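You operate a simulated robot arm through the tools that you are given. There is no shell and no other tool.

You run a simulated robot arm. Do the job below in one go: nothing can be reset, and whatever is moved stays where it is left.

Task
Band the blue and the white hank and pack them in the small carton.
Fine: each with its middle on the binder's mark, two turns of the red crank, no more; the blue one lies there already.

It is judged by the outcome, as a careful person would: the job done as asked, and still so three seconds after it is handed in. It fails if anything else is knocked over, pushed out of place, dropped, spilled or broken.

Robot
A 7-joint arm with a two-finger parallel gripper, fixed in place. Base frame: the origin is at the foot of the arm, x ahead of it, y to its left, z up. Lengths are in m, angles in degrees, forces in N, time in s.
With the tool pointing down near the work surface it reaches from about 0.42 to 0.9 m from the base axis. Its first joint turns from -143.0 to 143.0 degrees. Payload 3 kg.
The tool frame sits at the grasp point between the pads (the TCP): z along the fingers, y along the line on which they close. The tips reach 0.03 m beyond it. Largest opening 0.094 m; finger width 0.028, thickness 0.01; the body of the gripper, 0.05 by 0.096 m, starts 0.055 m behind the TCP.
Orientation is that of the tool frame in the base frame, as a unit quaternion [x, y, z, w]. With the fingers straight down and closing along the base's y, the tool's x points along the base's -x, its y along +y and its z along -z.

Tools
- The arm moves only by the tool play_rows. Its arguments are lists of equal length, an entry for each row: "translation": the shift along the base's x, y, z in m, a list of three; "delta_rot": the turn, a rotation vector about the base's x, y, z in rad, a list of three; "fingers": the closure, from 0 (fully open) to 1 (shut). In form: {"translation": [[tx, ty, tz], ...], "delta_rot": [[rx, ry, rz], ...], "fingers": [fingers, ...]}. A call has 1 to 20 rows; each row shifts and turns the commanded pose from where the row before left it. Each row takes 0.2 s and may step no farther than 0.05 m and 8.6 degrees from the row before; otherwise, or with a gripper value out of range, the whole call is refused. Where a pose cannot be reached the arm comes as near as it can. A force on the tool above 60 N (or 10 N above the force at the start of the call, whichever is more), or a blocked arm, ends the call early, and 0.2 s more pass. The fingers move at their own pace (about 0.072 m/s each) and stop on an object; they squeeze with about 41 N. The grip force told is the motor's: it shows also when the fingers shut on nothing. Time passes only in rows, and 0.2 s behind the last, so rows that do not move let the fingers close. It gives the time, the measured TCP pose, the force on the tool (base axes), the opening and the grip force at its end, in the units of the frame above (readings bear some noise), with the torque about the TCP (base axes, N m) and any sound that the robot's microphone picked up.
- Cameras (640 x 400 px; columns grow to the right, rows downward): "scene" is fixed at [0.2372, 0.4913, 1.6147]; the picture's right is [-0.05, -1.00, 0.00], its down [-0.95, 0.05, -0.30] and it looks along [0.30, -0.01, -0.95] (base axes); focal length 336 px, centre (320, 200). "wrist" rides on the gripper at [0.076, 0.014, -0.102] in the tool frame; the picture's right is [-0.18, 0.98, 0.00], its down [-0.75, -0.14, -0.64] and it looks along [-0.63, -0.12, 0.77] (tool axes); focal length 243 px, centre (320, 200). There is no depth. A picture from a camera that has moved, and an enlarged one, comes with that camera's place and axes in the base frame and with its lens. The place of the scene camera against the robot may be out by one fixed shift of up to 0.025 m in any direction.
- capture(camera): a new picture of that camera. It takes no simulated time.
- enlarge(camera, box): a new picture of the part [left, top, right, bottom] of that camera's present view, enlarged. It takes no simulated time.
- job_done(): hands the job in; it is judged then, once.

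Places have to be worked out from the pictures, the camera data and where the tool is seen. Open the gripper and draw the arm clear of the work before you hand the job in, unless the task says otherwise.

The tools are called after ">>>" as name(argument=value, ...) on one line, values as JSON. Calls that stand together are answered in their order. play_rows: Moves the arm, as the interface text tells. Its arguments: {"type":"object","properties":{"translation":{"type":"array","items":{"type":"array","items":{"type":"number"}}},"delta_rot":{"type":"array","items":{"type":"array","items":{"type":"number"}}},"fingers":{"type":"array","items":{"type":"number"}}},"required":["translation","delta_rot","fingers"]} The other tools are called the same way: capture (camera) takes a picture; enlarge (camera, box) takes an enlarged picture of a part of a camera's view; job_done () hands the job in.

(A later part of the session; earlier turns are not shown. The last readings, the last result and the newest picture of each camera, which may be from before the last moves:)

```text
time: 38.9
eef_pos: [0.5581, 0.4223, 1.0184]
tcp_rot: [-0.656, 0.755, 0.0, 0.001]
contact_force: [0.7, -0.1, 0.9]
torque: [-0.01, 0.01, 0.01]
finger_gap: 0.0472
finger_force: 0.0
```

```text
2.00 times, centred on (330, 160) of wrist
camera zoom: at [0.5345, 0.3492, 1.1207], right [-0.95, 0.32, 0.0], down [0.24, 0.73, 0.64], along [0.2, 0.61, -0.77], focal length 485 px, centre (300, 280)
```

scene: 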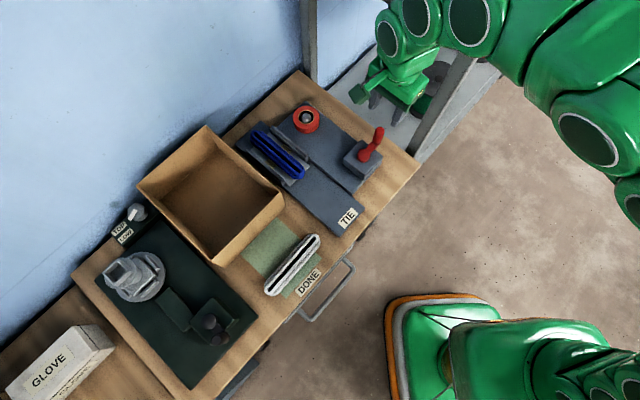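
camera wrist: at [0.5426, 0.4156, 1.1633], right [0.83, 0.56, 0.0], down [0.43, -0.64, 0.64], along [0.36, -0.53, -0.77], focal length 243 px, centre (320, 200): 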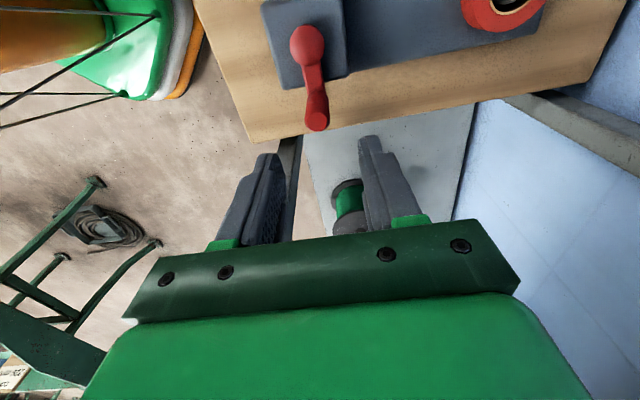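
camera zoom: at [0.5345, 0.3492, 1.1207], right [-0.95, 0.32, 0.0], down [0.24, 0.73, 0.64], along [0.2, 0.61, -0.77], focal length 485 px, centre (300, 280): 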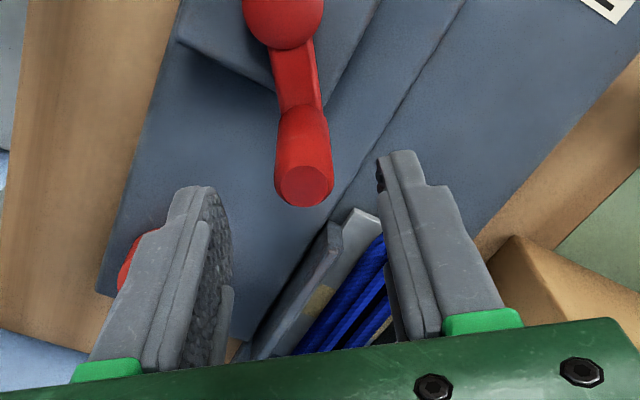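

Averaging the two opposite views, pivot ≈ (0.553, 0.3815), radius 0.0446. I descend with a small correction, cage, and drive the next stretch clockwise.

>>> play_rows(translation=[[0.0007, 0.0034, -0.03], [0, 0, -0.03], [0, 0, 0], [0, 0, 0], [0.005708, -0.001135, 0], [0.005511, -0.001871, 0], [0.00522, -0.002574, 0], [0.004839, -0.003234, 0], [0.004375, -0.003837, 0], [0.003837, -0.004375, 0], [0.003234, -0.004839, 0], [0.002574, -0.00522, 0], [0.001871, -0.005511, 0], [0.001135, -0.005708, 0], [0.000381, -0.005808, 0], [-0.000381, -0.005808, 0], [0, 0, 0]], delta_rot=[[0, 0, 0], [0, 0, 0], [0, 0, 0], [0, 0, 0], [0, 0, -0.1309], [0, 0, -0.1309], [0, 0, -0.1309], [0, 0, -0.1309], [0, 0, -0.1309], [0, 0, -0.1309], [0, 0, -0.1309], [0, 0, -0.1309], [0, 0, -0.1309], [0, 0, -0.1309], [0, 0, -0.1309], [0, 0, -0.1309], [0, 0, 0]], fingers=[0.5, 0.5, 0.73, 0.73, 0.73, 0.73, 0.73, 0.73, 0.73, 0.73, 0.73, 0.73, 0.73, 0.73, 0.73, 0.73, 0.73])

>>> enlarge(camera="wrist", box=[220, 60, 440, 260])

>>> enlarge(camera="scene", box=[220, 70, 420, 240])

```text
time: 42.5
eef_pos: [0.5966, 0.3758, 0.9598]
tcp_rot: [0.07, 0.998, 0.0, 0.0]
contact_force: [-0.5, -0.6, 0.3]
torque: [-0.02, 0.03, -0.02]
finger_gap: 0.0255
finger_force: 0.0
```

```text
2.00 times, centred on (330, 160) of wrist
camera zoom: at [0.5244, 0.4006, 1.0616], right [0.32, 0.95, 0.0], down [0.73, -0.25, 0.64], along [0.61, -0.2, -0.77], focal length 485 px, centre (300, 280)
```

zoom: 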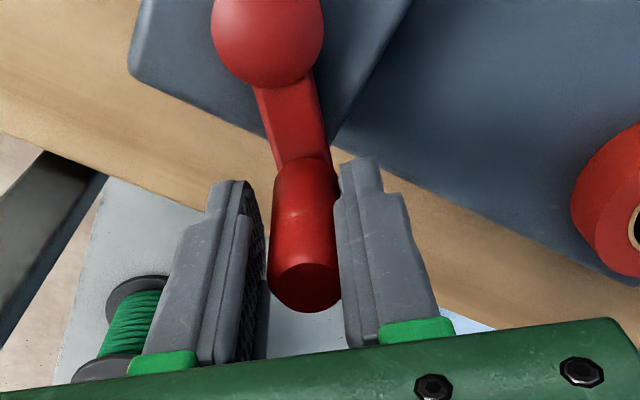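

```text
2.35 times, centred on (320, 155) of scene
camera zoom: at [0.2372, 0.4913, 1.6147], right [-0.05, -1.0, 0.0], down [-0.95, 0.05, -0.3], along [0.3, -0.01, -0.95], focal length 791 px, centre (320, 306)
```

zoom: 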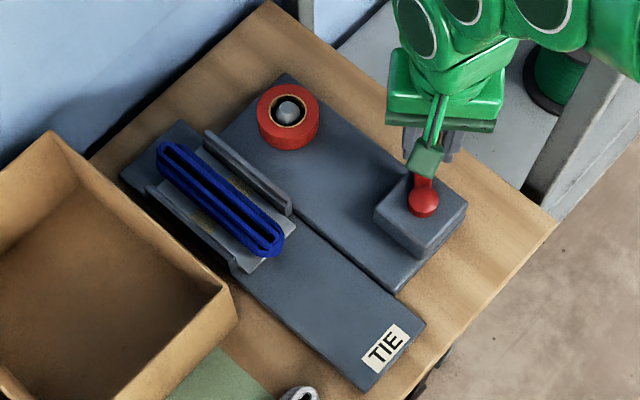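

All good; continue another 90° past the first full turn to −457°, then open and lift.

>>> play_rows(translation=[[-0.001135, -0.005708, 0], [-0.001871, -0.005511, 0], [-0.002574, -0.00522, 0], [-0.003234, -0.004839, 0], [-0.003837, -0.004375, 0], [-0.004375, -0.003837, 0], [-0.004839, -0.003234, 0], [-0.00522, -0.002574, 0], [-0.005511, -0.001871, 0], [-0.005708, -0.001135, 0], [-0.005808, -0.000381, 0], [-0.005808, 0.000381, 0], [0, 0, 0], [0, 0, 0], [0, 0, 0.03], [0, 0, 0.03], [0, 0, 0]], delta_rot=[[0, 0, -0.1309], [0, 0, -0.1309], [0, 0, -0.1309], [0, 0, -0.1309], [0, 0, -0.1309], [0, 0, -0.1309], [0, 0, -0.1309], [0, 0, -0.1309], [0, 0, -0.1309], [0, 0, -0.1309], [0, 0, -0.1309], [0, 0, -0.1309], [0, 0, 0], [0, 0, 0], [0, 0, 0], [0, 0, 0], [0, 0, 0]], fingers=[0.73, 0.73, 0.73, 0.73, 0.73, 0.73, 0.73, 0.73, 0.73, 0.73, 0.73, 0.73, 0.73, 0.5, 0.5, 0.5, 0.5])

>>> enlarge(camera="wrist", box=[220, 60, 440, 260])

>>> enlarge(camera="scene", box=[220, 70, 420, 240])

```text
time: 46.1
eef_pos: [0.5469, 0.336, 1.0202]
tcp_rot: [0.754, 0.657, 0.0, 0.0]
contact_force: [-0.2, 0.2, 0.3]
torque: [0.02, -0.02, 0.02]
finger_gap: 0.047
finger_force: 0.1
```

```text
2.00 times, centred on (330, 160) of wrist
camera zoom: at [0.5714, 0.4093, 1.1223], right [0.95, -0.32, 0.0], down [-0.24, -0.73, 0.64], along [-0.2, -0.61, -0.77], focal length 485 px, centre (300, 280)
```

zoom: 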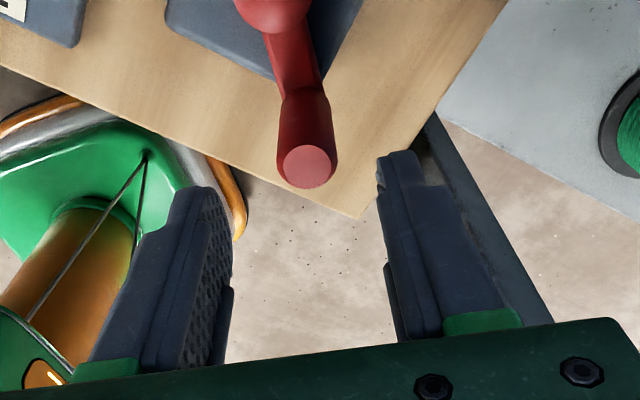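

```text
2.35 times, centred on (320, 155) of scene
camera zoom: at [0.2372, 0.4913, 1.6147], right [-0.05, -1.0, 0.0], down [-0.95, 0.05, -0.3], along [0.3, -0.01, -0.95], focal length 791 px, centre (320, 306)
```

zoom: 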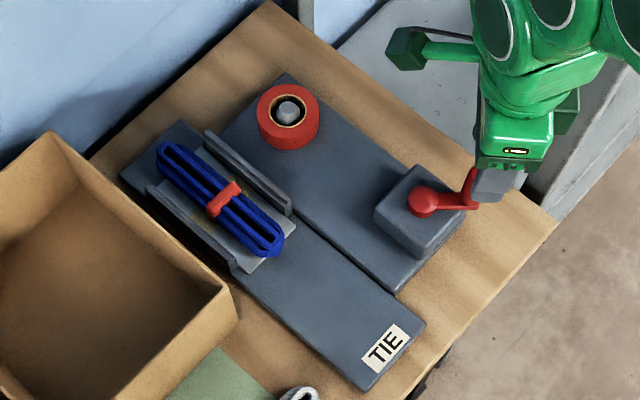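

A red band has appeared around the blue hank's middle after the first full turn, so clockwise works. I yaw back for the next half-turn.

>>> play_rows(translation=[[0, 0, 0], [0, 0, 0], [0, 0, 0], [0, 0, 0], [0, 0, 0], [0, 0, 0], [0, 0, 0], [0, 0, 0], [0, 0, 0], [0, 0, 0], [0, 0, 0], [0, 0, 0], [0, 0, 0], [0, 0, 0], [0, 0, 0], [0, 0, 0], [0, 0, 0], [0, 0, 0], [0, 0, 0], [0, 0, 0]], delta_rot=[[0, 0, 0.1428], [0, 0, 0.1428], [0, 0, 0.1428], [0, 0, 0.1428], [0, 0, 0.1428], [0, 0, 0.1428], [0, 0, 0.1428], [0, 0, 0.1428], [0, 0, 0.1428], [0, 0, 0.1428], [0, 0, 0.1428], [0, 0, 0.1428], [0, 0, 0.1428], [0, 0, 0.1428], [0, 0, 0.1428], [0, 0, 0.1428], [0, 0, 0.1428], [0, 0, 0.1428], [0, 0, 0.1428], [0, 0, 0.1428]], fingers=[0.5, 0.5, 0.5, 0.5, 0.5, 0.5, 0.5, 0.5, 0.5, 0.5, 0.5, 0.5, 0.5, 0.5, 0.5, 0.5, 0.5, 0.5, 0.5, 0.5])

>>> play_rows(translation=[[0, 0, 0], [0, 0, 0], [0, 0, -0.03], [0, 0, -0.031], [0, 0, 0], [0, 0, 0], [-0.005708, 0.001135, 0], [-0.005511, 0.001871, 0], [-0.00522, 0.002574, 0], [-0.004839, 0.003234, 0], [-0.004375, 0.003837, 0], [-0.003837, 0.004375, 0], [-0.003234, 0.004839, 0], [-0.002574, 0.00522, 0], [-0.001871, 0.005511, 0], [-0.001135, 0.005708, 0], [-0.000381, 0.005808, 0], [0.000381, 0.005808, 0], [0, 0, 0]], delta_rot=[[0, 0, 0.1428], [0, 0, 0.1428], [0, 0, 0], [0, 0, 0], [0, 0, 0], [0, 0, 0], [0, 0, -0.1309], [0, 0, -0.1309], [0, 0, -0.1309], [0, 0, -0.1309], [0, 0, -0.1309], [0, 0, -0.1309], [0, 0, -0.1309], [0, 0, -0.1309], [0, 0, -0.1309], [0, 0, -0.1309], [0, 0, -0.1309], [0, 0, -0.1309], [0, 0, 0]], fingers=[0.5, 0.5, 0.5, 0.5, 0.73, 0.73, 0.73, 0.73, 0.73, 0.73, 0.73, 0.73, 0.73, 0.73, 0.73, 0.73, 0.73, 0.73, 0.73])

>>> enlarge(camera="wrist", box=[220, 60, 440, 260])

>>> enlarge(camera="scene", box=[220, 70, 420, 240])

```text
time: 50.3
eef_pos: [0.5464, 0.3366, 1.018]
tcp_rot: [-0.543, 0.84, 0.0, 0.0]
contact_force: [0.9, -0.2, 0.1]
torque: [-0.01, -0.01, -0.01]
finger_gap: 0.047
finger_force: 0.0
```

```text
time: 54.3
eef_pos: [0.5074, 0.3873, 0.9569]
tcp_rot: [0.071, 0.997, 0.0, 0.0]
contact_force: [0.6, -1.1, -0.1]
torque: [-0.05, 0.01, -0.01]
finger_gap: 0.0259
finger_force: 0.1
```

```text
2.00 times, centred on (330, 160) of wrist
camera zoom: at [0.4353, 0.4122, 1.0596], right [0.32, 0.95, 0.0], down [0.73, -0.25, 0.64], along [0.61, -0.21, -0.77], focal length 485 px, centre (300, 280)
```

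zoom: 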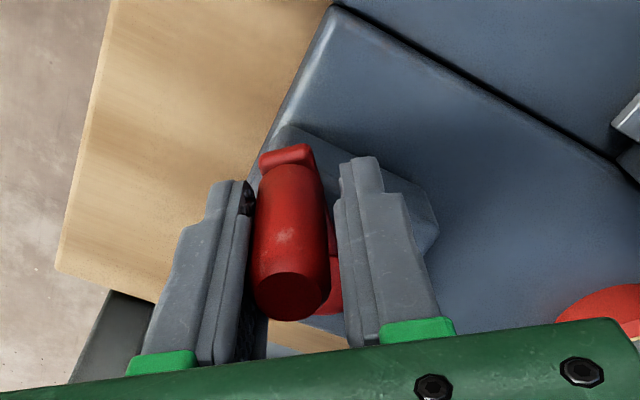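

```text
2.35 times, centred on (320, 155) of scene
camera zoom: at [0.2372, 0.4913, 1.6147], right [-0.05, -1.0, 0.0], down [-0.95, 0.05, -0.3], along [0.3, -0.01, -0.95], focal length 791 px, centre (320, 306)
```

zoom: 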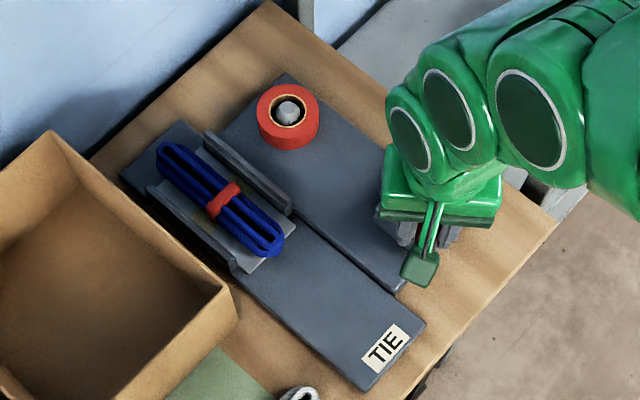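

φ ≈ −547°; tracking fine. Continue to −637°, then open and lift.

>>> play_rows(translation=[[0.001135, 0.005708, 0], [0.001871, 0.005511, 0], [0.002574, 0.00522, 0], [0.003234, 0.004839, 0], [0.003837, 0.004375, 0], [0.004375, 0.003837, 0], [0.004839, 0.003234, 0], [0.00522, 0.002574, 0], [0.005511, 0.001871, 0], [0.005708, 0.001135, 0], [0.005808, 0.000381, 0], [0.005808, -0.000381, 0], [0, 0, 0], [0, 0, 0], [0, 0, 0.03], [0, 0, 0.03], [0, 0, 0]], delta_rot=[[0, 0, -0.1309], [0, 0, -0.1309], [0, 0, -0.1309], [0, 0, -0.1309], [0, 0, -0.1309], [0, 0, -0.1309], [0, 0, -0.1309], [0, 0, -0.1309], [0, 0, -0.1309], [0, 0, -0.1309], [0, 0, -0.1309], [0, 0, -0.1309], [0, 0, 0], [0, 0, 0], [0, 0, 0], [0, 0, 0], [0, 0, 0]], fingers=[0.73, 0.73, 0.73, 0.73, 0.73, 0.73, 0.73, 0.73, 0.73, 0.73, 0.73, 0.73, 0.73, 0.5, 0.5, 0.5, 0.5])

>>> enlarge(camera="wrist", box=[220, 60, 440, 260])

```text
time: 57.9
eef_pos: [0.558, 0.4249, 1.016]
tcp_rot: [0.754, 0.656, -0.001, 0.001]
contact_force: [0.9, 0.7, -0.1]
torque: [0.02, 0.03, -0.01]
finger_gap: 0.0469
finger_force: 0.0
```

```text
2.00 times, centred on (330, 160) of wrist
camera zoom: at [0.5821, 0.4986, 1.1194], right [0.95, -0.32, 0.0], down [-0.24, -0.73, 0.64], along [-0.2, -0.61, -0.77], focal length 485 px, centre (300, 280)
```

zoom: 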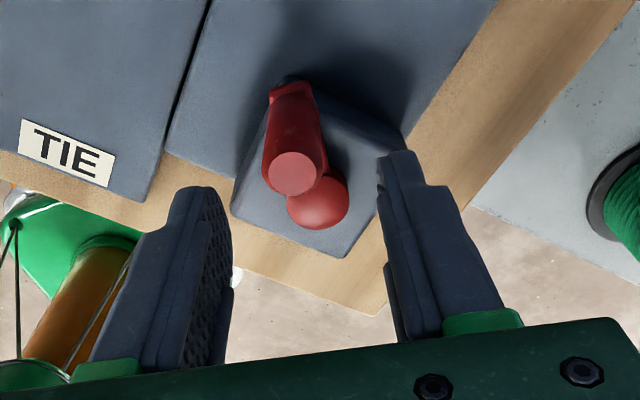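

Now φ ≈ −637° (592° of 720° done). I yaw back again, regrip, and drive toward the end more carefully.

>>> play_rows(translation=[[0, 0, 0], [0, 0, 0], [0, 0, 0], [0, 0, 0], [0, 0, 0], [0, 0, 0], [0, 0, 0], [0, 0, 0], [0, 0, 0], [0, 0, 0], [0, 0, 0], [0, 0, 0], [0, 0, 0], [0, 0, 0], [0, 0, 0], [0, 0, 0], [0, 0, 0], [0, 0, 0], [0, 0, 0], [0, 0, 0]], delta_rot=[[0, 0, 0.1428], [0, 0, 0.1428], [0, 0, 0.1428], [0, 0, 0.1428], [0, 0, 0.1428], [0, 0, 0.1428], [0, 0, 0.1428], [0, 0, 0.1428], [0, 0, 0.1428], [0, 0, 0.1428], [0, 0, 0.1428], [0, 0, 0.1428], [0, 0, 0.1428], [0, 0, 0.1428], [0, 0, 0.1428], [0, 0, 0.1428], [0, 0, 0.1428], [0, 0, 0.1428], [0, 0, 0.1428], [0, 0, 0.1428]], fingers=[0.5, 0.5, 0.5, 0.5, 0.5, 0.5, 0.5, 0.5, 0.5, 0.5, 0.5, 0.5, 0.5, 0.5, 0.5, 0.5, 0.5, 0.5, 0.5, 0.5])

>>> play_rows(translation=[[0, 0, 0], [0, 0, 0], [0.0006, 0.0008, -0.03], [0, 0, -0.029], [0, 0, 0], [0, 0, 0], [0.005708, -0.001135, 0], [0.005511, -0.001871, 0], [0.00522, -0.002574, 0], [0.004839, -0.003234, 0], [0.004375, -0.003837, 0], [0.003837, -0.004375, 0], [0.003234, -0.004839, 0], [0.002574, -0.00522, 0], [0.001871, -0.005511, 0], [0.001135, -0.005708, 0], [0.000381, -0.005808, 0], [-0.000381, -0.005808, 0], [0, 0, 0]], delta_rot=[[0, 0, 0.1428], [0, 0, 0.1428], [0, 0, 0], [0, 0, 0], [0, 0, 0], [0, 0, 0], [0, 0, -0.1309], [0, 0, -0.1309], [0, 0, -0.1309], [0, 0, -0.1309], [0, 0, -0.1309], [0, 0, -0.1309], [0, 0, -0.1309], [0, 0, -0.1309], [0, 0, -0.1309], [0, 0, -0.1309], [0, 0, -0.1309], [0, 0, -0.1309], [0, 0, 0]], fingers=[0.5, 0.5, 0.5, 0.5, 0.73, 0.73, 0.73, 0.73, 0.73, 0.73, 0.73, 0.73, 0.73, 0.73, 0.73, 0.73, 0.73, 0.73, 0.73])

>>> enlarge(camera="scene", box=[220, 70, 420, 240])

>>> enlarge(camera="wrist", box=[220, 60, 440, 260])

```text
time: 62.1
eef_pos: [0.5578, 0.4231, 1.0162]
tcp_rot: [-0.543, 0.84, 0.0, -0.001]
contact_force: [-0.2, 0.3, 0.0]
torque: [-0.04, 0.02, 0.01]
finger_gap: 0.0471
finger_force: 0.0
```

```text
time: 66.1
eef_pos: [0.5995, 0.3764, 0.957]
tcp_rot: [0.071, 0.998, 0.0, 0.0]
contact_force: [-0.2, 0.4, 0.7]
torque: [0.01, 0.0, -0.02]
finger_gap: 0.0255
finger_force: 0.0
```

```text
2.35 times, centred on (320, 155) of scene
camera zoom: at [0.2372, 0.4913, 1.6147], right [-0.05, -1.0, 0.0], down [-0.95, 0.05, -0.3], along [0.3, -0.01, -0.95], focal length 791 px, centre (320, 306)
```

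zoom: 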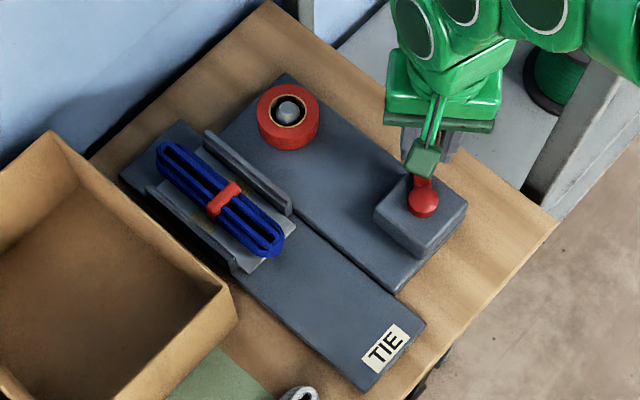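

```text
2.00 times, centred on (330, 160) of wrist
camera zoom: at [0.5252, 0.402, 1.0596], right [0.32, 0.95, 0.0], down [0.73, -0.25, 0.64], along [0.61, -0.21, -0.77], focal length 485 px, centre (300, 280)
```

zoom: 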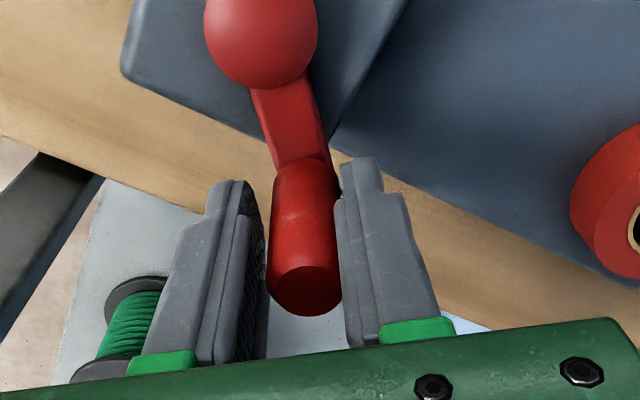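

φ ≈ −727°. I drive the last 37.5° back to the starting direction and check the band and handle position.

>>> play_rows(translation=[[-0.001135, -0.005708, 0], [-0.001871, -0.005511, 0], [-0.002574, -0.00522, 0], [-0.003234, -0.004839, 0], [-0.003837, -0.004375, 0], [0, 0, 0], [0, 0, 0]], delta_rot=[[0, 0, -0.1309], [0, 0, -0.1309], [0, 0, -0.1309], [0, 0, -0.1309], [0, 0, -0.1309], [0, 0, 0], [0, 0, 0]], fingers=[0.73, 0.73, 0.73, 0.73, 0.73, 0.73, 0.73])

>>> enlarge(camera="scene", box=[240, 110, 320, 200])

>>> enlarge(camera="wrist", box=[220, 60, 440, 260])

```text
time: 67.7
eef_pos: [0.5848, 0.3498, 0.9573]
tcp_rot: [0.387, 0.922, 0.001, 0.0]
contact_force: [0.2, 0.5, -0.2]
torque: [0.01, 0.05, -0.01]
finger_gap: 0.0255
finger_force: 0.4
```

```text
4.44 times, centred on (280, 155) of scene
camera zoom: at [0.2372, 0.4913, 1.6147], right [-0.05, -1.0, 0.0], down [-0.95, 0.05, -0.3], along [0.3, -0.01, -0.95], focal length 1494 px, centre (498, 400)
```

zoom: 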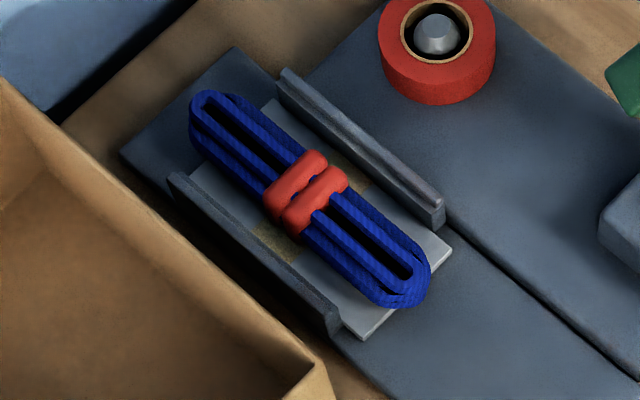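

```text
2.00 times, centred on (330, 160) of wrist
camera zoom: at [0.542, 0.415, 1.0601], right [0.83, 0.56, 0.0], down [0.43, -0.64, 0.64], along [0.36, -0.53, -0.77], focal length 485 px, centre (300, 280)
```

zoom: 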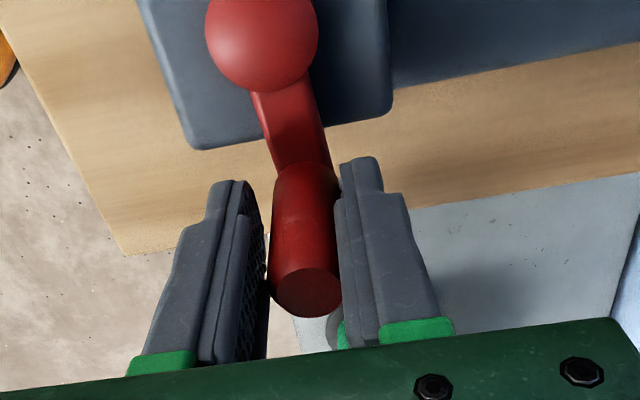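

Two red bands now show on the blue hank: the two turns are done (the handle is ~3–4° short of its start angle). I centre the handle by gently closing tangentially, then release and lift away.

>>> play_rows(translation=[[0, 0, 0], [0, 0, 0], [0, 0, 0], [0, 0, 0], [0, 0, 0.035], [0, 0, 0.035], [0, 0, 0.035], [0, 0, 0]], delta_rot=[[0, 0, 0], [0, 0, 0], [0, 0, 0], [0, 0, 0], [0, 0, 0], [0, 0, 0], [0, 0, 0], [0, 0, 0]], fingers=[0.78, 0.78, 0.5, 0.5, 0.5, 0.5, 0.5, 0.5])

>>> enlarge(camera="wrist", box=[220, 40, 420, 220])

>>> enlarge(camera="scene", box=[220, 70, 420, 240])

```text
time: 69.5
eef_pos: [0.5842, 0.3513, 1.064]
tcp_rot: [0.387, 0.922, 0.001, 0.0]
contact_force: [-0.4, 0.3, -0.4]
torque: [-0.02, 0.0, -0.01]
finger_gap: 0.047
finger_force: 0.1
```

```text
2.22 times, centred on (320, 130) of wrist
camera zoom: at [0.5415, 0.4158, 1.1664], right [0.83, 0.56, 0.0], down [0.43, -0.64, 0.64], along [0.36, -0.53, -0.77], focal length 539 px, centre (320, 356)
```

zoom: 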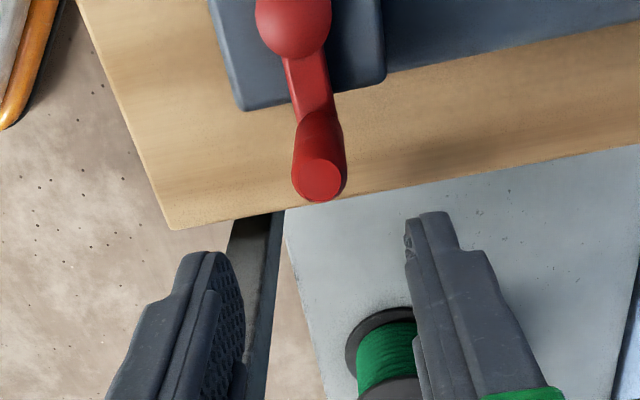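

```text
2.35 times, centred on (320, 155) of scene
camera zoom: at [0.2372, 0.4913, 1.6147], right [-0.05, -1.0, 0.0], down [-0.95, 0.05, -0.3], along [0.3, -0.01, -0.95], focal length 791 px, centre (320, 306)
```

zoom: 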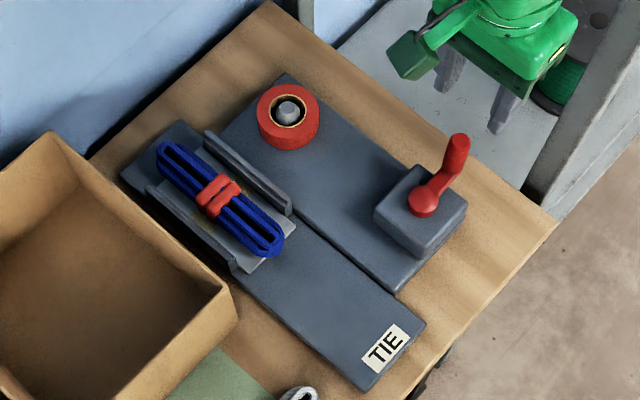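

The crank is back at its start direction. Now I move over the blue hank with the fingers across it, and look before descending.

>>> play_rows(translation=[[-0.0004, 0.0214, 0], [-0.0004, 0.0214, 0], [-0.0004, 0.0214, 0], [-0.0004, 0.0214, 0], [-0.0004, 0.0214, 0], [-0.0004, 0.0214, 0], [-0.0004, 0.0214, 0], [-0.0004, 0.0214, 0], [-0.0004, 0.0214, 0], [-0.0004, 0.0214, -0.01], [-0.0004, 0.0214, -0.02], [0, 0, 0]], delta_rot=[[0, 0, 0.142], [0, 0, 0.142], [0, 0, 0.142], [0, 0, 0.142], [0, 0, 0.142], [0, 0, 0.142], [0, 0, 0.142], [0, 0, 0.142], [0, 0, 0.142], [0, 0, 0.142], [0, 0, 0.142], [0, 0, 0]], fingers=[0.5, 0.5, 0.5, 0.5, 0.5, 0.5, 0.5, 0.5, 0.5, 0.5, 0.5, 0.5])

>>> capture(camera="wrist")

>>> enlarge(camera="wrist", box=[220, 20, 440, 220])

```text
time: 72.1
eef_pos: [0.5817, 0.586, 1.0321]
tcp_rot: [-0.375, 0.927, 0.0, 0.0]
contact_force: [0.4, -0.1, -0.3]
torque: [0.01, 0.02, -0.05]
finger_gap: 0.047
finger_force: 0.1
```

```text
taken
camera wrist: at [0.5173, 0.5436, 1.1351], right [-0.55, 0.83, 0.0], down [0.64, 0.42, 0.64], along [0.54, 0.35, -0.77], focal length 243 px, centre (320, 200)
```

wrist: 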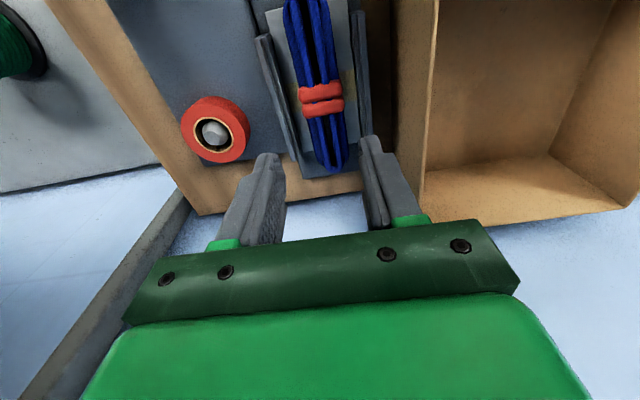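

```text
2.00 times, centred on (330, 120) of wrist
camera zoom: at [0.5173, 0.5436, 1.1351], right [-0.55, 0.83, 0.0], down [0.64, 0.42, 0.64], along [0.54, 0.35, -0.77], focal length 485 px, centre (300, 360)
```

zoom: 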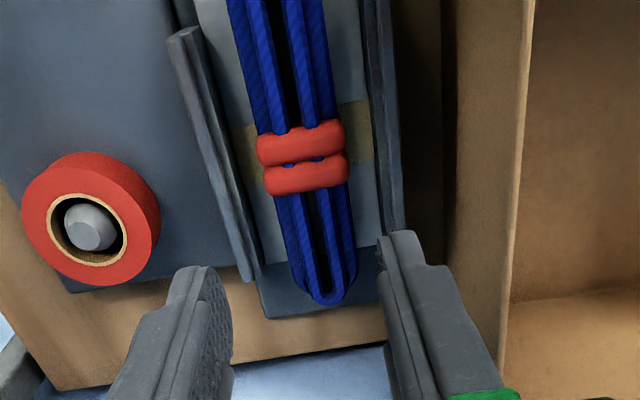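

The bands sit over the yellow mark and span ~4.5 cm; the ridges leave ~7.7 cm, so I set a 5.1 cm gap and descend part way to check clearance on both sides.

>>> play_rows(translation=[[-0.0006, 0.0008, 0], [0, 0, -0.03], [0, 0, -0.03], [0, 0, -0.03], [0, 0, -0.025], [0, 0, 0]], delta_rot=[[0, 0, 0], [0, 0, 0], [0, 0, 0], [0, 0, 0], [0, 0, 0], [0, 0, 0]], fingers=[0.455, 0.455, 0.455, 0.455, 0.455, 0.455])

>>> capture(camera="wrist")

>>> enlarge(camera="wrist", box=[220, 80, 440, 260])

>>> enlarge(camera="scene", box=[220, 70, 420, 240])

```text
time: 73.5
eef_pos: [0.58, 0.5851, 0.9199]
tcp_rot: [-0.374, 0.927, 0.0, 0.0]
contact_force: [-0.2, 0.7, -0.3]
torque: [-0.04, -0.04, 0.01]
finger_gap: 0.0511
finger_force: 0.0
```

```text
taken
camera wrist: at [0.5155, 0.5437, 1.0226], right [-0.55, 0.83, 0.0], down [0.64, 0.42, 0.64], along [0.54, 0.35, -0.77], focal length 243 px, centre (320, 200)
```

wrist: 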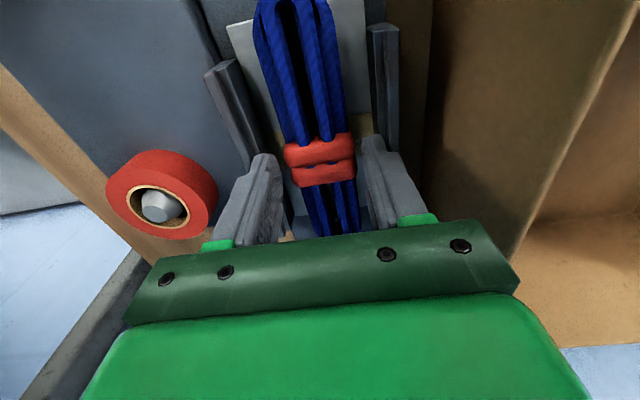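

```text
2.22 times, centred on (330, 170) of wrist
camera zoom: at [0.5155, 0.5437, 1.0226], right [-0.55, 0.83, 0.0], down [0.64, 0.42, 0.64], along [0.54, 0.35, -0.77], focal length 539 px, centre (298, 267)
```

zoom: 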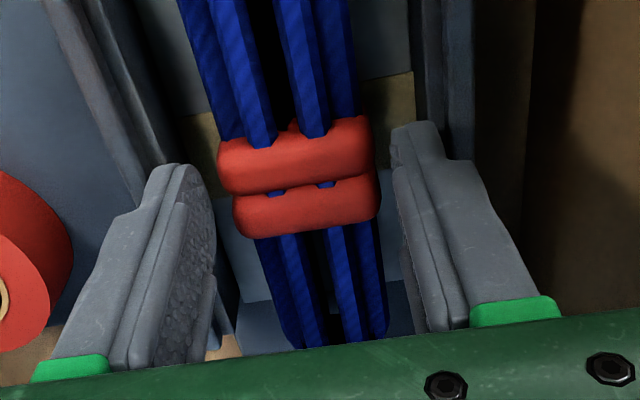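

```text
2.35 times, centred on (320, 155) of scene
camera zoom: at [0.2372, 0.4913, 1.6147], right [-0.05, -1.0, 0.0], down [-0.95, 0.05, -0.3], along [0.3, -0.01, -0.95], focal length 791 px, centre (320, 306)
```

zoom: 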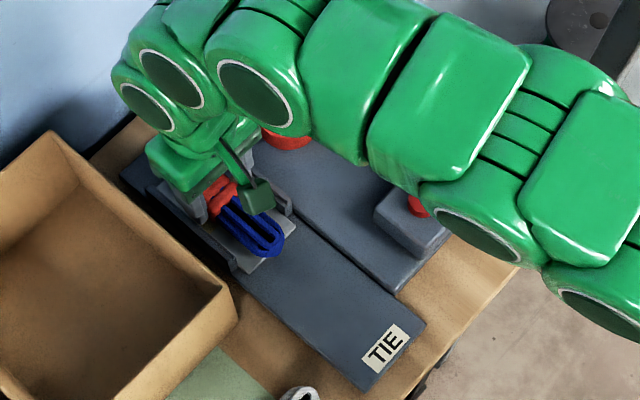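

Fingers straddle the bands evenly. I descend further in small steps, watching for contact.

>>> play_rows(translation=[[0, 0, -0.008], [0, 0, -0.008], [0, 0, 0]], delta_rot=[[0, 0, 0], [0, 0, 0], [0, 0, 0]], fingers=[0.455, 0.455, 0.455])

>>> enlarge(camera="wrist", box=[220, 80, 440, 260])

```text
time: 74.3
eef_pos: [0.5807, 0.5867, 0.9026]
tcp_rot: [-0.377, 0.926, 0.0, 0.0]
contact_force: [-1.5, 1.4, -2.6]
torque: [0.09, 0.13, 0.03]
finger_gap: 0.0494
finger_force: 0.0
```

```text
2.22 times, centred on (330, 170) of wrist
camera zoom: at [0.5154, 0.5436, 1.0054], right [-0.55, 0.83, 0.0], down [0.64, 0.42, 0.64], along [0.53, 0.35, -0.77], focal length 539 px, centre (298, 267)
```

zoom: 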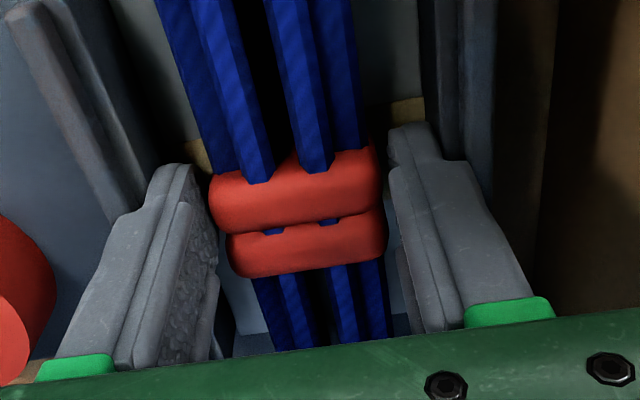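

The gap shrank slightly (one finger is grazing a ridge with ~2 N), so I stop here and close on the bands.

>>> play_rows(translation=[[0, 0, 0], [0, 0, 0], [0, 0, 0], [0, 0, 0]], delta_rot=[[0, 0, 0], [0, 0, 0], [0, 0, 0], [0, 0, 0]], fingers=[0.6, 0.8, 1.0, 1.0])

>>> enlarge(camera="wrist", box=[220, 80, 440, 260])

>>> enlarge(camera="scene", box=[220, 70, 420, 240])

```text
time: 75.3
eef_pos: [0.5796, 0.5861, 0.9029]
tcp_rot: [-0.373, 0.928, 0.0, 0.0]
contact_force: [0.6, 0.1, -0.6]
torque: [-0.03, 0.01, 0.02]
finger_gap: 0.0394
finger_force: 41.2
```

```text
2.22 times, centred on (330, 170) of wrist
camera zoom: at [0.5156, 0.5436, 1.0061], right [-0.55, 0.83, 0.0], down [0.64, 0.42, 0.64], along [0.54, 0.35, -0.77], focal length 539 px, centre (298, 267)
```

zoom: 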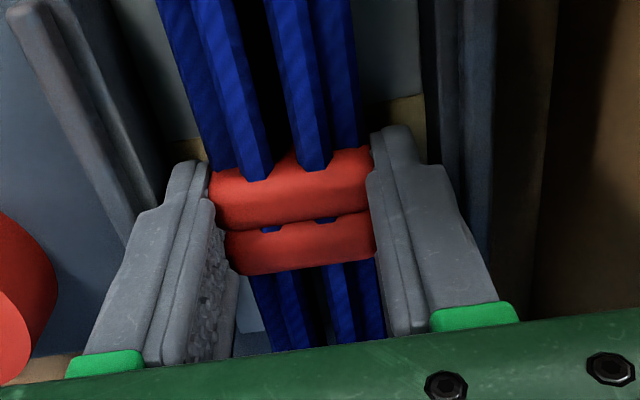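

```text
2.35 times, centred on (320, 155) of scene
camera zoom: at [0.2372, 0.4913, 1.6147], right [-0.05, -1.0, 0.0], down [-0.95, 0.05, -0.3], along [0.3, -0.01, -0.95], focal length 791 px, centre (320, 306)
```

zoom: 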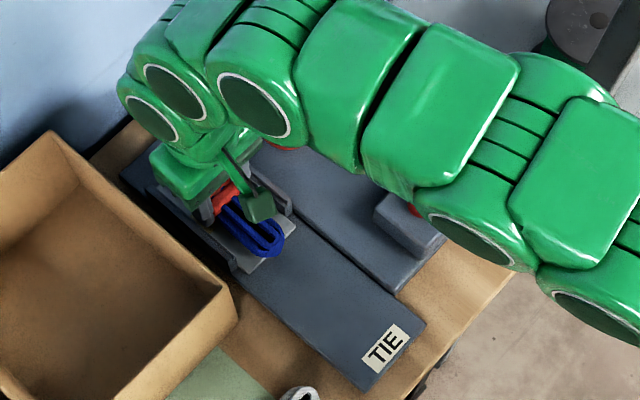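

Held with 41 N at a 3.9 cm gap. I lift slowly and check that the hank comes along.

>>> play_rows(translation=[[0, 0, 0.01], [0, 0, 0.015], [0, 0, 0.025], [0, 0, 0.03], [0, 0, 0]], delta_rot=[[0, 0, 0], [0, 0, 0], [0, 0, 0], [0, 0, 0], [0, 0, 0]], fingers=[1, 1, 1, 1, 1])

>>> capture(camera="wrist")

>>> enlarge(camera="scene", box=[120, 70, 360, 240])

```text
time: 76.5
eef_pos: [0.5797, 0.5897, 0.982]
tcp_rot: [-0.375, 0.927, 0.0, 0.0]
contact_force: [-0.2, 0.2, -2.3]
torque: [-0.03, 0.0, -0.01]
finger_gap: 0.0389
finger_force: 41.1
```

```text
taken
camera wrist: at [0.5159, 0.5468, 1.0849], right [-0.55, 0.83, 0.0], down [0.64, 0.42, 0.64], along [0.54, 0.35, -0.77], focal length 243 px, centre (320, 200)
```

wrist: 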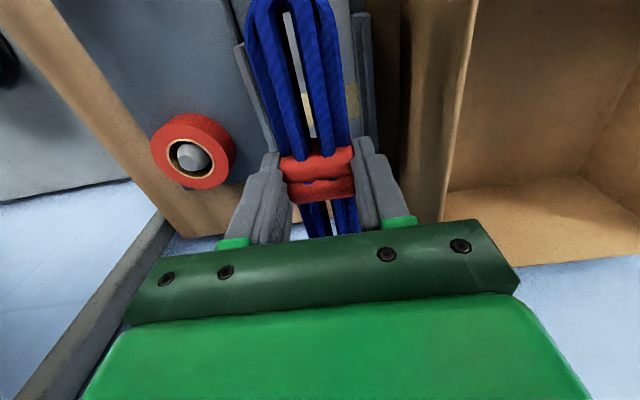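

```text
2.35 times, centred on (240, 155) of scene
camera zoom: at [0.2372, 0.4913, 1.6147], right [-0.05, -1.0, 0.0], down [-0.95, 0.05, -0.3], along [0.3, -0.01, -0.95], focal length 791 px, centre (508, 306)
```

zoom: 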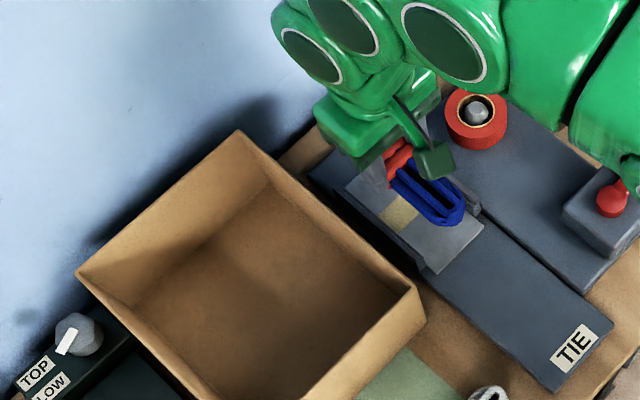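

The blue hank is firmly held. Carton walls (from wrist view): long sides run at 45°, inside n from ~0.083 to ~0.27 across and 0.73–0.96 along. I raise above the rim and move over the near half of the carton at about (0.495, 0.700).

>>> play_rows(translation=[[0, 0, 0.03], [0, 0, 0.03], [-0.017, 0.0222, 0], [-0.017, 0.0222, 0], [-0.017, 0.0222, 0], [-0.017, 0.0222, 0], [-0.017, 0.0222, 0], [0, 0, 0]], delta_rot=[[0, 0, 0], [0, 0, 0], [0, 0, 0], [0, 0, 0], [0, 0, 0], [0, 0, 0], [0, 0, 0], [0, 0, 0]], fingers=[1, 1, 1, 1, 1, 1, 1, 1])

>>> capture(camera="wrist")

>>> enlarge(camera="scene", box=[100, 90, 340, 280])

```text
time: 78.3
eef_pos: [0.4936, 0.6939, 1.037]
tcp_rot: [-0.374, 0.927, 0.0, 0.0]
contact_force: [0.1, -0.1, -2.1]
torque: [-0.02, -0.02, -0.01]
finger_gap: 0.0391
finger_force: 41.4
out of reach, approached as far as the arm can: row 7
```

```text
taken
camera wrist: at [0.43, 0.6526, 1.1404], right [-0.55, 0.83, 0.0], down [0.64, 0.42, 0.64], along [0.54, 0.35, -0.77], focal length 243 px, centre (320, 200)
```

wrist: 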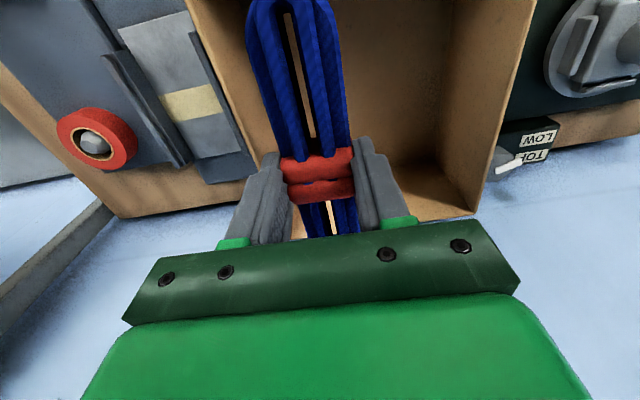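

```text
2.11 times, centred on (220, 185) of scene
camera zoom: at [0.2372, 0.4913, 1.6147], right [-0.05, -1.0, 0.0], down [-0.95, 0.05, -0.3], along [0.3, -0.01, -0.95], focal length 708 px, centre (530, 232)
```

zoom: 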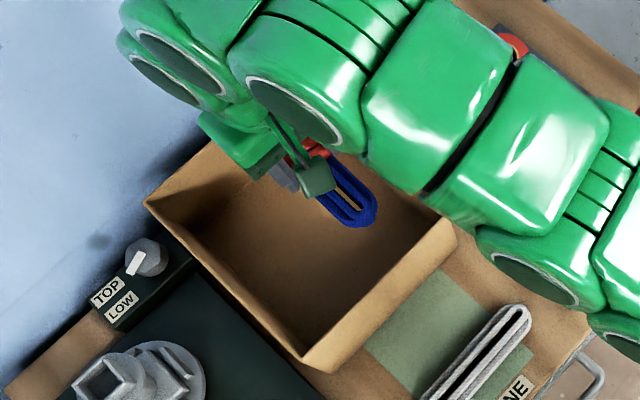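

The arm is at its reach limit at this height, but well placed over the carton (n≈0.14, along ≈0.84). I descend part way, where reach is longer, and re-check the position relative to the walls.

>>> play_rows(translation=[[-0.004, -0.002, -0.02], [0, 0, -0.025], [0, 0, -0.025], [0, 0, 0]], delta_rot=[[0, 0, 0], [0, 0, 0], [0, 0, 0], [0, 0, 0]], fingers=[1, 1, 1, 1])

>>> capture(camera="wrist")

>>> enlarge(camera="scene", box=[100, 90, 340, 280])

```text
time: 79.3
eef_pos: [0.4871, 0.6926, 0.9679]
tcp_rot: [-0.375, 0.927, 0.001, 0.0]
contact_force: [-0.1, 0.2, -1.6]
torque: [-0.04, 0.04, 0.02]
finger_gap: 0.0391
finger_force: 40.6
```

```text
taken
camera wrist: at [0.4232, 0.6497, 1.0711], right [-0.55, 0.83, 0.0], down [0.64, 0.42, 0.64], along [0.54, 0.35, -0.77], focal length 243 px, centre (320, 200)
```

wrist: 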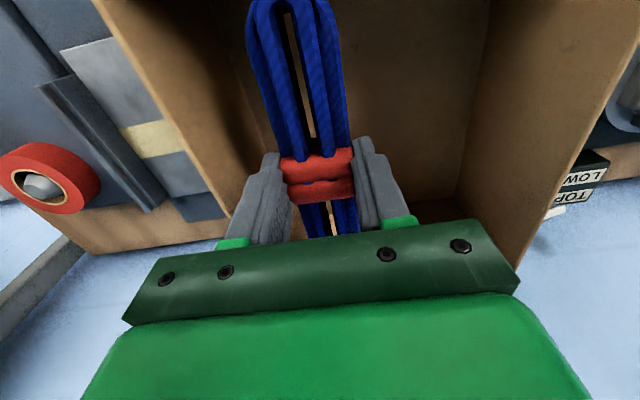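

```text
2.11 times, centred on (220, 185) of scene
camera zoom: at [0.2372, 0.4913, 1.6147], right [-0.05, -1.0, 0.0], down [-0.95, 0.05, -0.3], along [0.3, -0.01, -0.95], focal length 708 px, centre (530, 232)
```

zoom: 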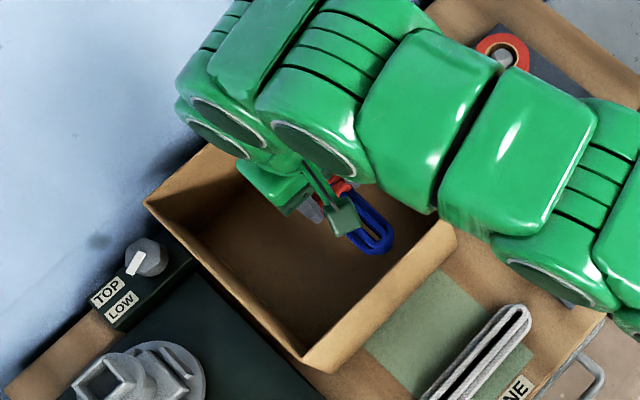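

Well centred with ~1 cm wall clearance for the hand. I lower in small steps toward the carton floor watching force.

>>> play_rows(translation=[[0, 0, -0.025], [0, 0, -0.025], [0, 0, -0.012], [0, 0, 0]], delta_rot=[[0, 0, 0], [0, 0, 0], [0, 0, 0], [0, 0, 0]], fingers=[1, 1, 1, 1])

>>> capture(camera="wrist")

```text
time: 80.3
eef_pos: [0.487, 0.6911, 0.906]
tcp_rot: [-0.375, 0.927, 0.0, 0.0]
contact_force: [-1.3, -0.2, -1.9]
torque: [0.0, 0.01, -0.03]
finger_gap: 0.0394
finger_force: 41.2
```

```text
taken
camera wrist: at [0.4228, 0.6484, 1.0094], right [-0.55, 0.83, 0.0], down [0.64, 0.42, 0.64], along [0.54, 0.35, -0.77], focal length 243 px, centre (320, 200)
```

wrist: 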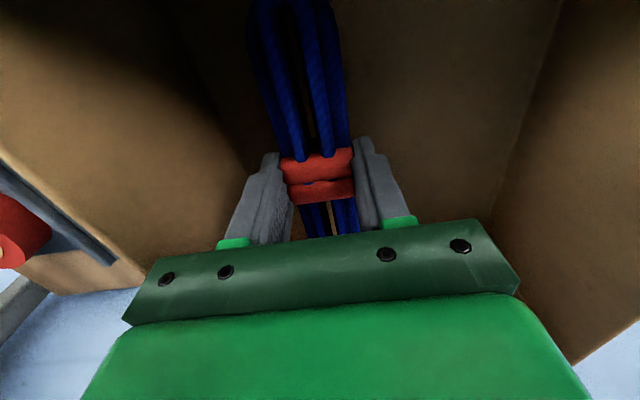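

Still free at z=0.906; I step down a few mm at a time until the hank touches the floor.

>>> play_rows(translation=[[0, 0, -0.004], [0, 0, -0.004], [0, 0, -0.003], [0, 0, 0]], delta_rot=[[0, 0, 0], [0, 0, 0], [0, 0, 0], [0, 0, 0]], fingers=[1, 1, 1, 1])

```text
time: 81.3
eef_pos: [0.4884, 0.6909, 0.8959]
tcp_rot: [-0.374, 0.927, 0.0, 0.0]
contact_force: [0.2, -0.1, -0.8]
torque: [0.02, 0.01, 0.0]
finger_gap: 0.0391
finger_force: 40.7
```

>>> play_rows(translation=[[0, 0, -0.003], [0, 0, -0.002], [0, 0, 0]], delta_rot=[[0, 0, 0], [0, 0, 0], [0, 0, 0]], fingers=[1, 1, 1])

>>> enlarge(camera="wrist", box=[200, 0, 460, 260])

```text
time: 82.1
eef_pos: [0.4876, 0.6915, 0.8925]
tcp_rot: [-0.375, 0.927, 0.0, 0.0]
contact_force: [-0.3, 0.0, -1.4]
torque: [0.01, -0.03, -0.02]
finger_gap: 0.0392
finger_force: 40.9
```

```text
1.54 times, centred on (330, 130) of wrist
camera zoom: at [0.424, 0.6496, 0.9938], right [-0.55, 0.83, 0.0], down [0.64, 0.42, 0.64], along [0.54, 0.35, -0.77], focal length 373 px, centre (305, 308)
```

zoom: 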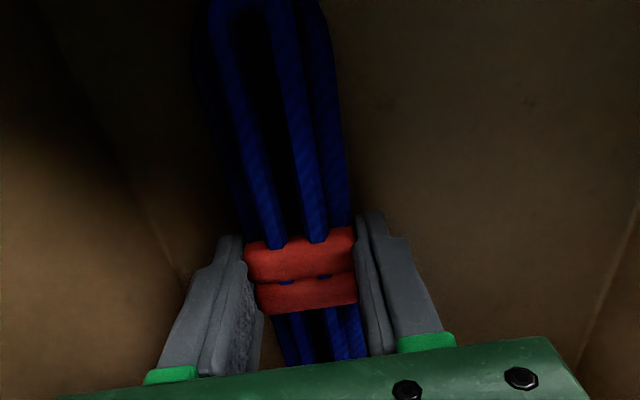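

>>> play_rows(translation=[[0, 0, -0.003], [0, 0, 0], [0, 0, -0.002], [0, 0, 0]], delta_rot=[[0, 0, 0], [0, 0, 0], [0, 0, 0], [0, 0, 0]], fingers=[1, 1, 1, 1])

```text
time: 83.0
eef_pos: [0.4879, 0.6932, 0.8898]
tcp_rot: [-0.375, 0.927, 0.001, 0.002]
contact_force: [-4.4, -5.2, 19.4]
torque: [-0.1, 0.11, -0.04]
finger_gap: 0.0394
finger_force: 41.4
stopped in row 4: the force on the tool passed its limit at 64 N (the readings are from after the stop); the commanded pose is now the measured one
```

Floor contact at z≈0.890. I ease up 1 mm, open the fingers modestly, and rise straight up.

>>> play_rows(translation=[[0, 0, 0.0015], [0, 0, 0], [0, 0, 0], [0, 0, 0], [0, 0, 0]], delta_rot=[[0, 0, 0], [0, 0, 0], [0, 0, 0], [0, 0, 0], [0, 0, 0]], fingers=[1, 0.7, 0.455, 0.455, 0.455])

>>> play_rows(translation=[[0, 0, 0.01], [0, 0, 0.03], [0, 0, 0.04], [0, 0, 0.04], [0, 0, 0]], delta_rot=[[0, 0, 0], [0, 0, 0], [0, 0, 0], [0, 0, 0], [0, 0, 0]], fingers=[0.455, 0.455, 0.455, 0.455, 0.455])

>>> capture(camera="wrist")

>>> capture(camera="scene")

```text
time: 84.2
eef_pos: [0.4895, 0.6946, 0.8908]
tcp_rot: [-0.375, 0.927, 0.001, 0.002]
contact_force: [0.4, 0.1, -0.5]
torque: [0.0, -0.04, -0.01]
finger_gap: 0.0512
finger_force: 0.0
```

```text
time: 85.3
eef_pos: [0.4885, 0.6936, 1.0094]
tcp_rot: [-0.375, 0.927, 0.001, 0.002]
contact_force: [0.7, -0.3, -0.6]
torque: [-0.01, -0.01, -0.02]
finger_gap: 0.0511
finger_force: 0.2
```

```text
taken
camera wrist: at [0.4234, 0.6516, 1.111], right [-0.55, 0.83, 0.0], down [0.64, 0.42, 0.65], along [0.54, 0.36, -0.76], focal length 243 px, centre (320, 200)
```

wrist: 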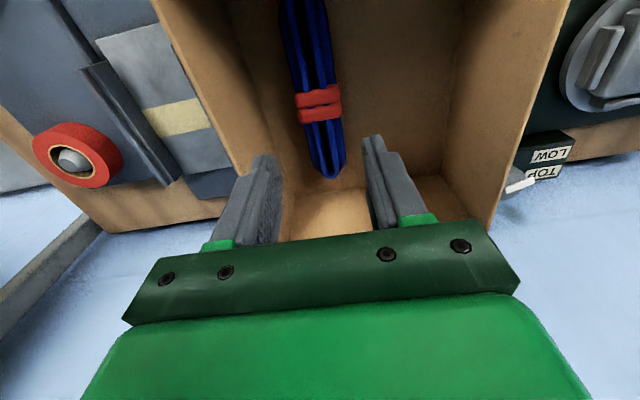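

```text
taken
```

scene: 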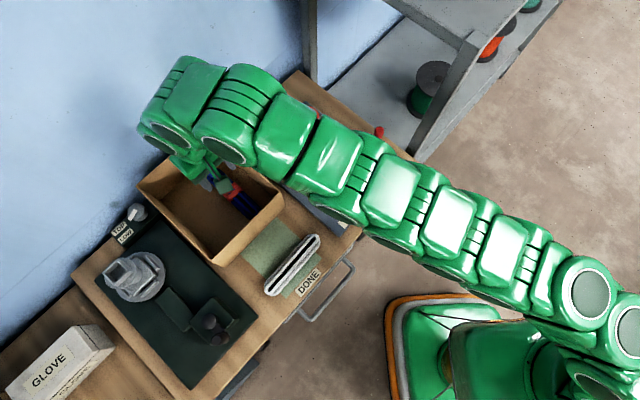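

The blue hank lies flat in the carton. Next I rise, yaw to lie across the white hank (tool x ≈ 135°) and look at it from above around (0.321, 0.558).

>>> play_rows(translation=[[-0.0152, -0.0123, 0.02], [-0.0152, -0.0123, 0.015], [-0.0152, -0.0123, 0], [-0.0152, -0.0123, 0], [-0.0152, -0.0123, 0], [-0.0152, -0.0123, 0], [-0.0152, -0.0123, 0], [-0.0152, -0.0123, 0], [-0.0152, -0.0123, 0], [-0.0152, -0.0123, 0], [-0.0152, -0.0123, 0], [0, 0, 0]], delta_rot=[[-0.0034, 0.003, -0.142], [0, 0, -0.142], [0, 0, -0.142], [0, 0, -0.142], [0, 0, -0.142], [0, 0, -0.142], [0, 0, -0.142], [0, 0, -0.142], [0, 0, -0.142], [0, 0, -0.142], [0, 0, -0.142], [0, 0, 0]], fingers=[0.4, 0.4, 0.4, 0.4, 0.4, 0.4, 0.4, 0.4, 0.4, 0.4, 0.4, 0.4])

>>> capture(camera="wrist")

>>> capture(camera="scene")

```text
time: 88.0
eef_pos: [0.3235, 0.5577, 1.0439]
tcp_rot: [0.388, 0.922, -0.001, 0.0]
contact_force: [0.5, 1.0, 0.4]
torque: [0.03, -0.01, 0.01]
finger_gap: 0.0565
finger_force: 0.2
```

```text
taken
camera wrist: at [0.2806, 0.6219, 1.1471], right [0.83, 0.56, 0.0], down [0.43, -0.64, 0.64], along [0.36, -0.53, -0.77], focal length 243 px, centre (320, 200)
```

wrist: 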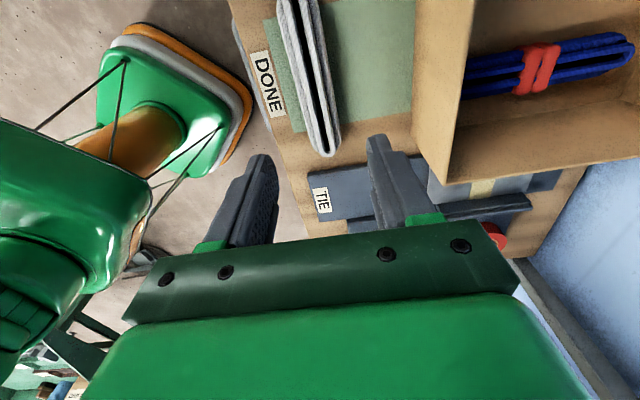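

```text
taken
```

scene: 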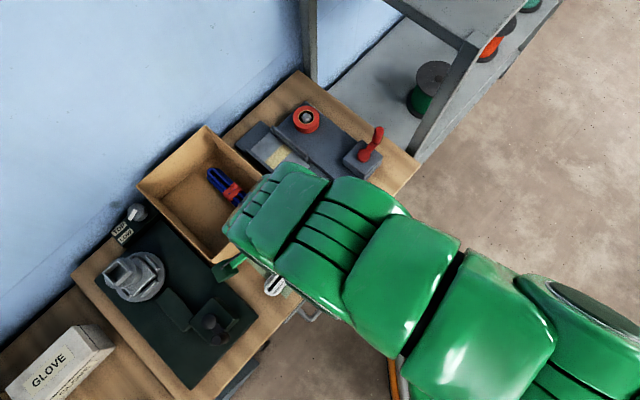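

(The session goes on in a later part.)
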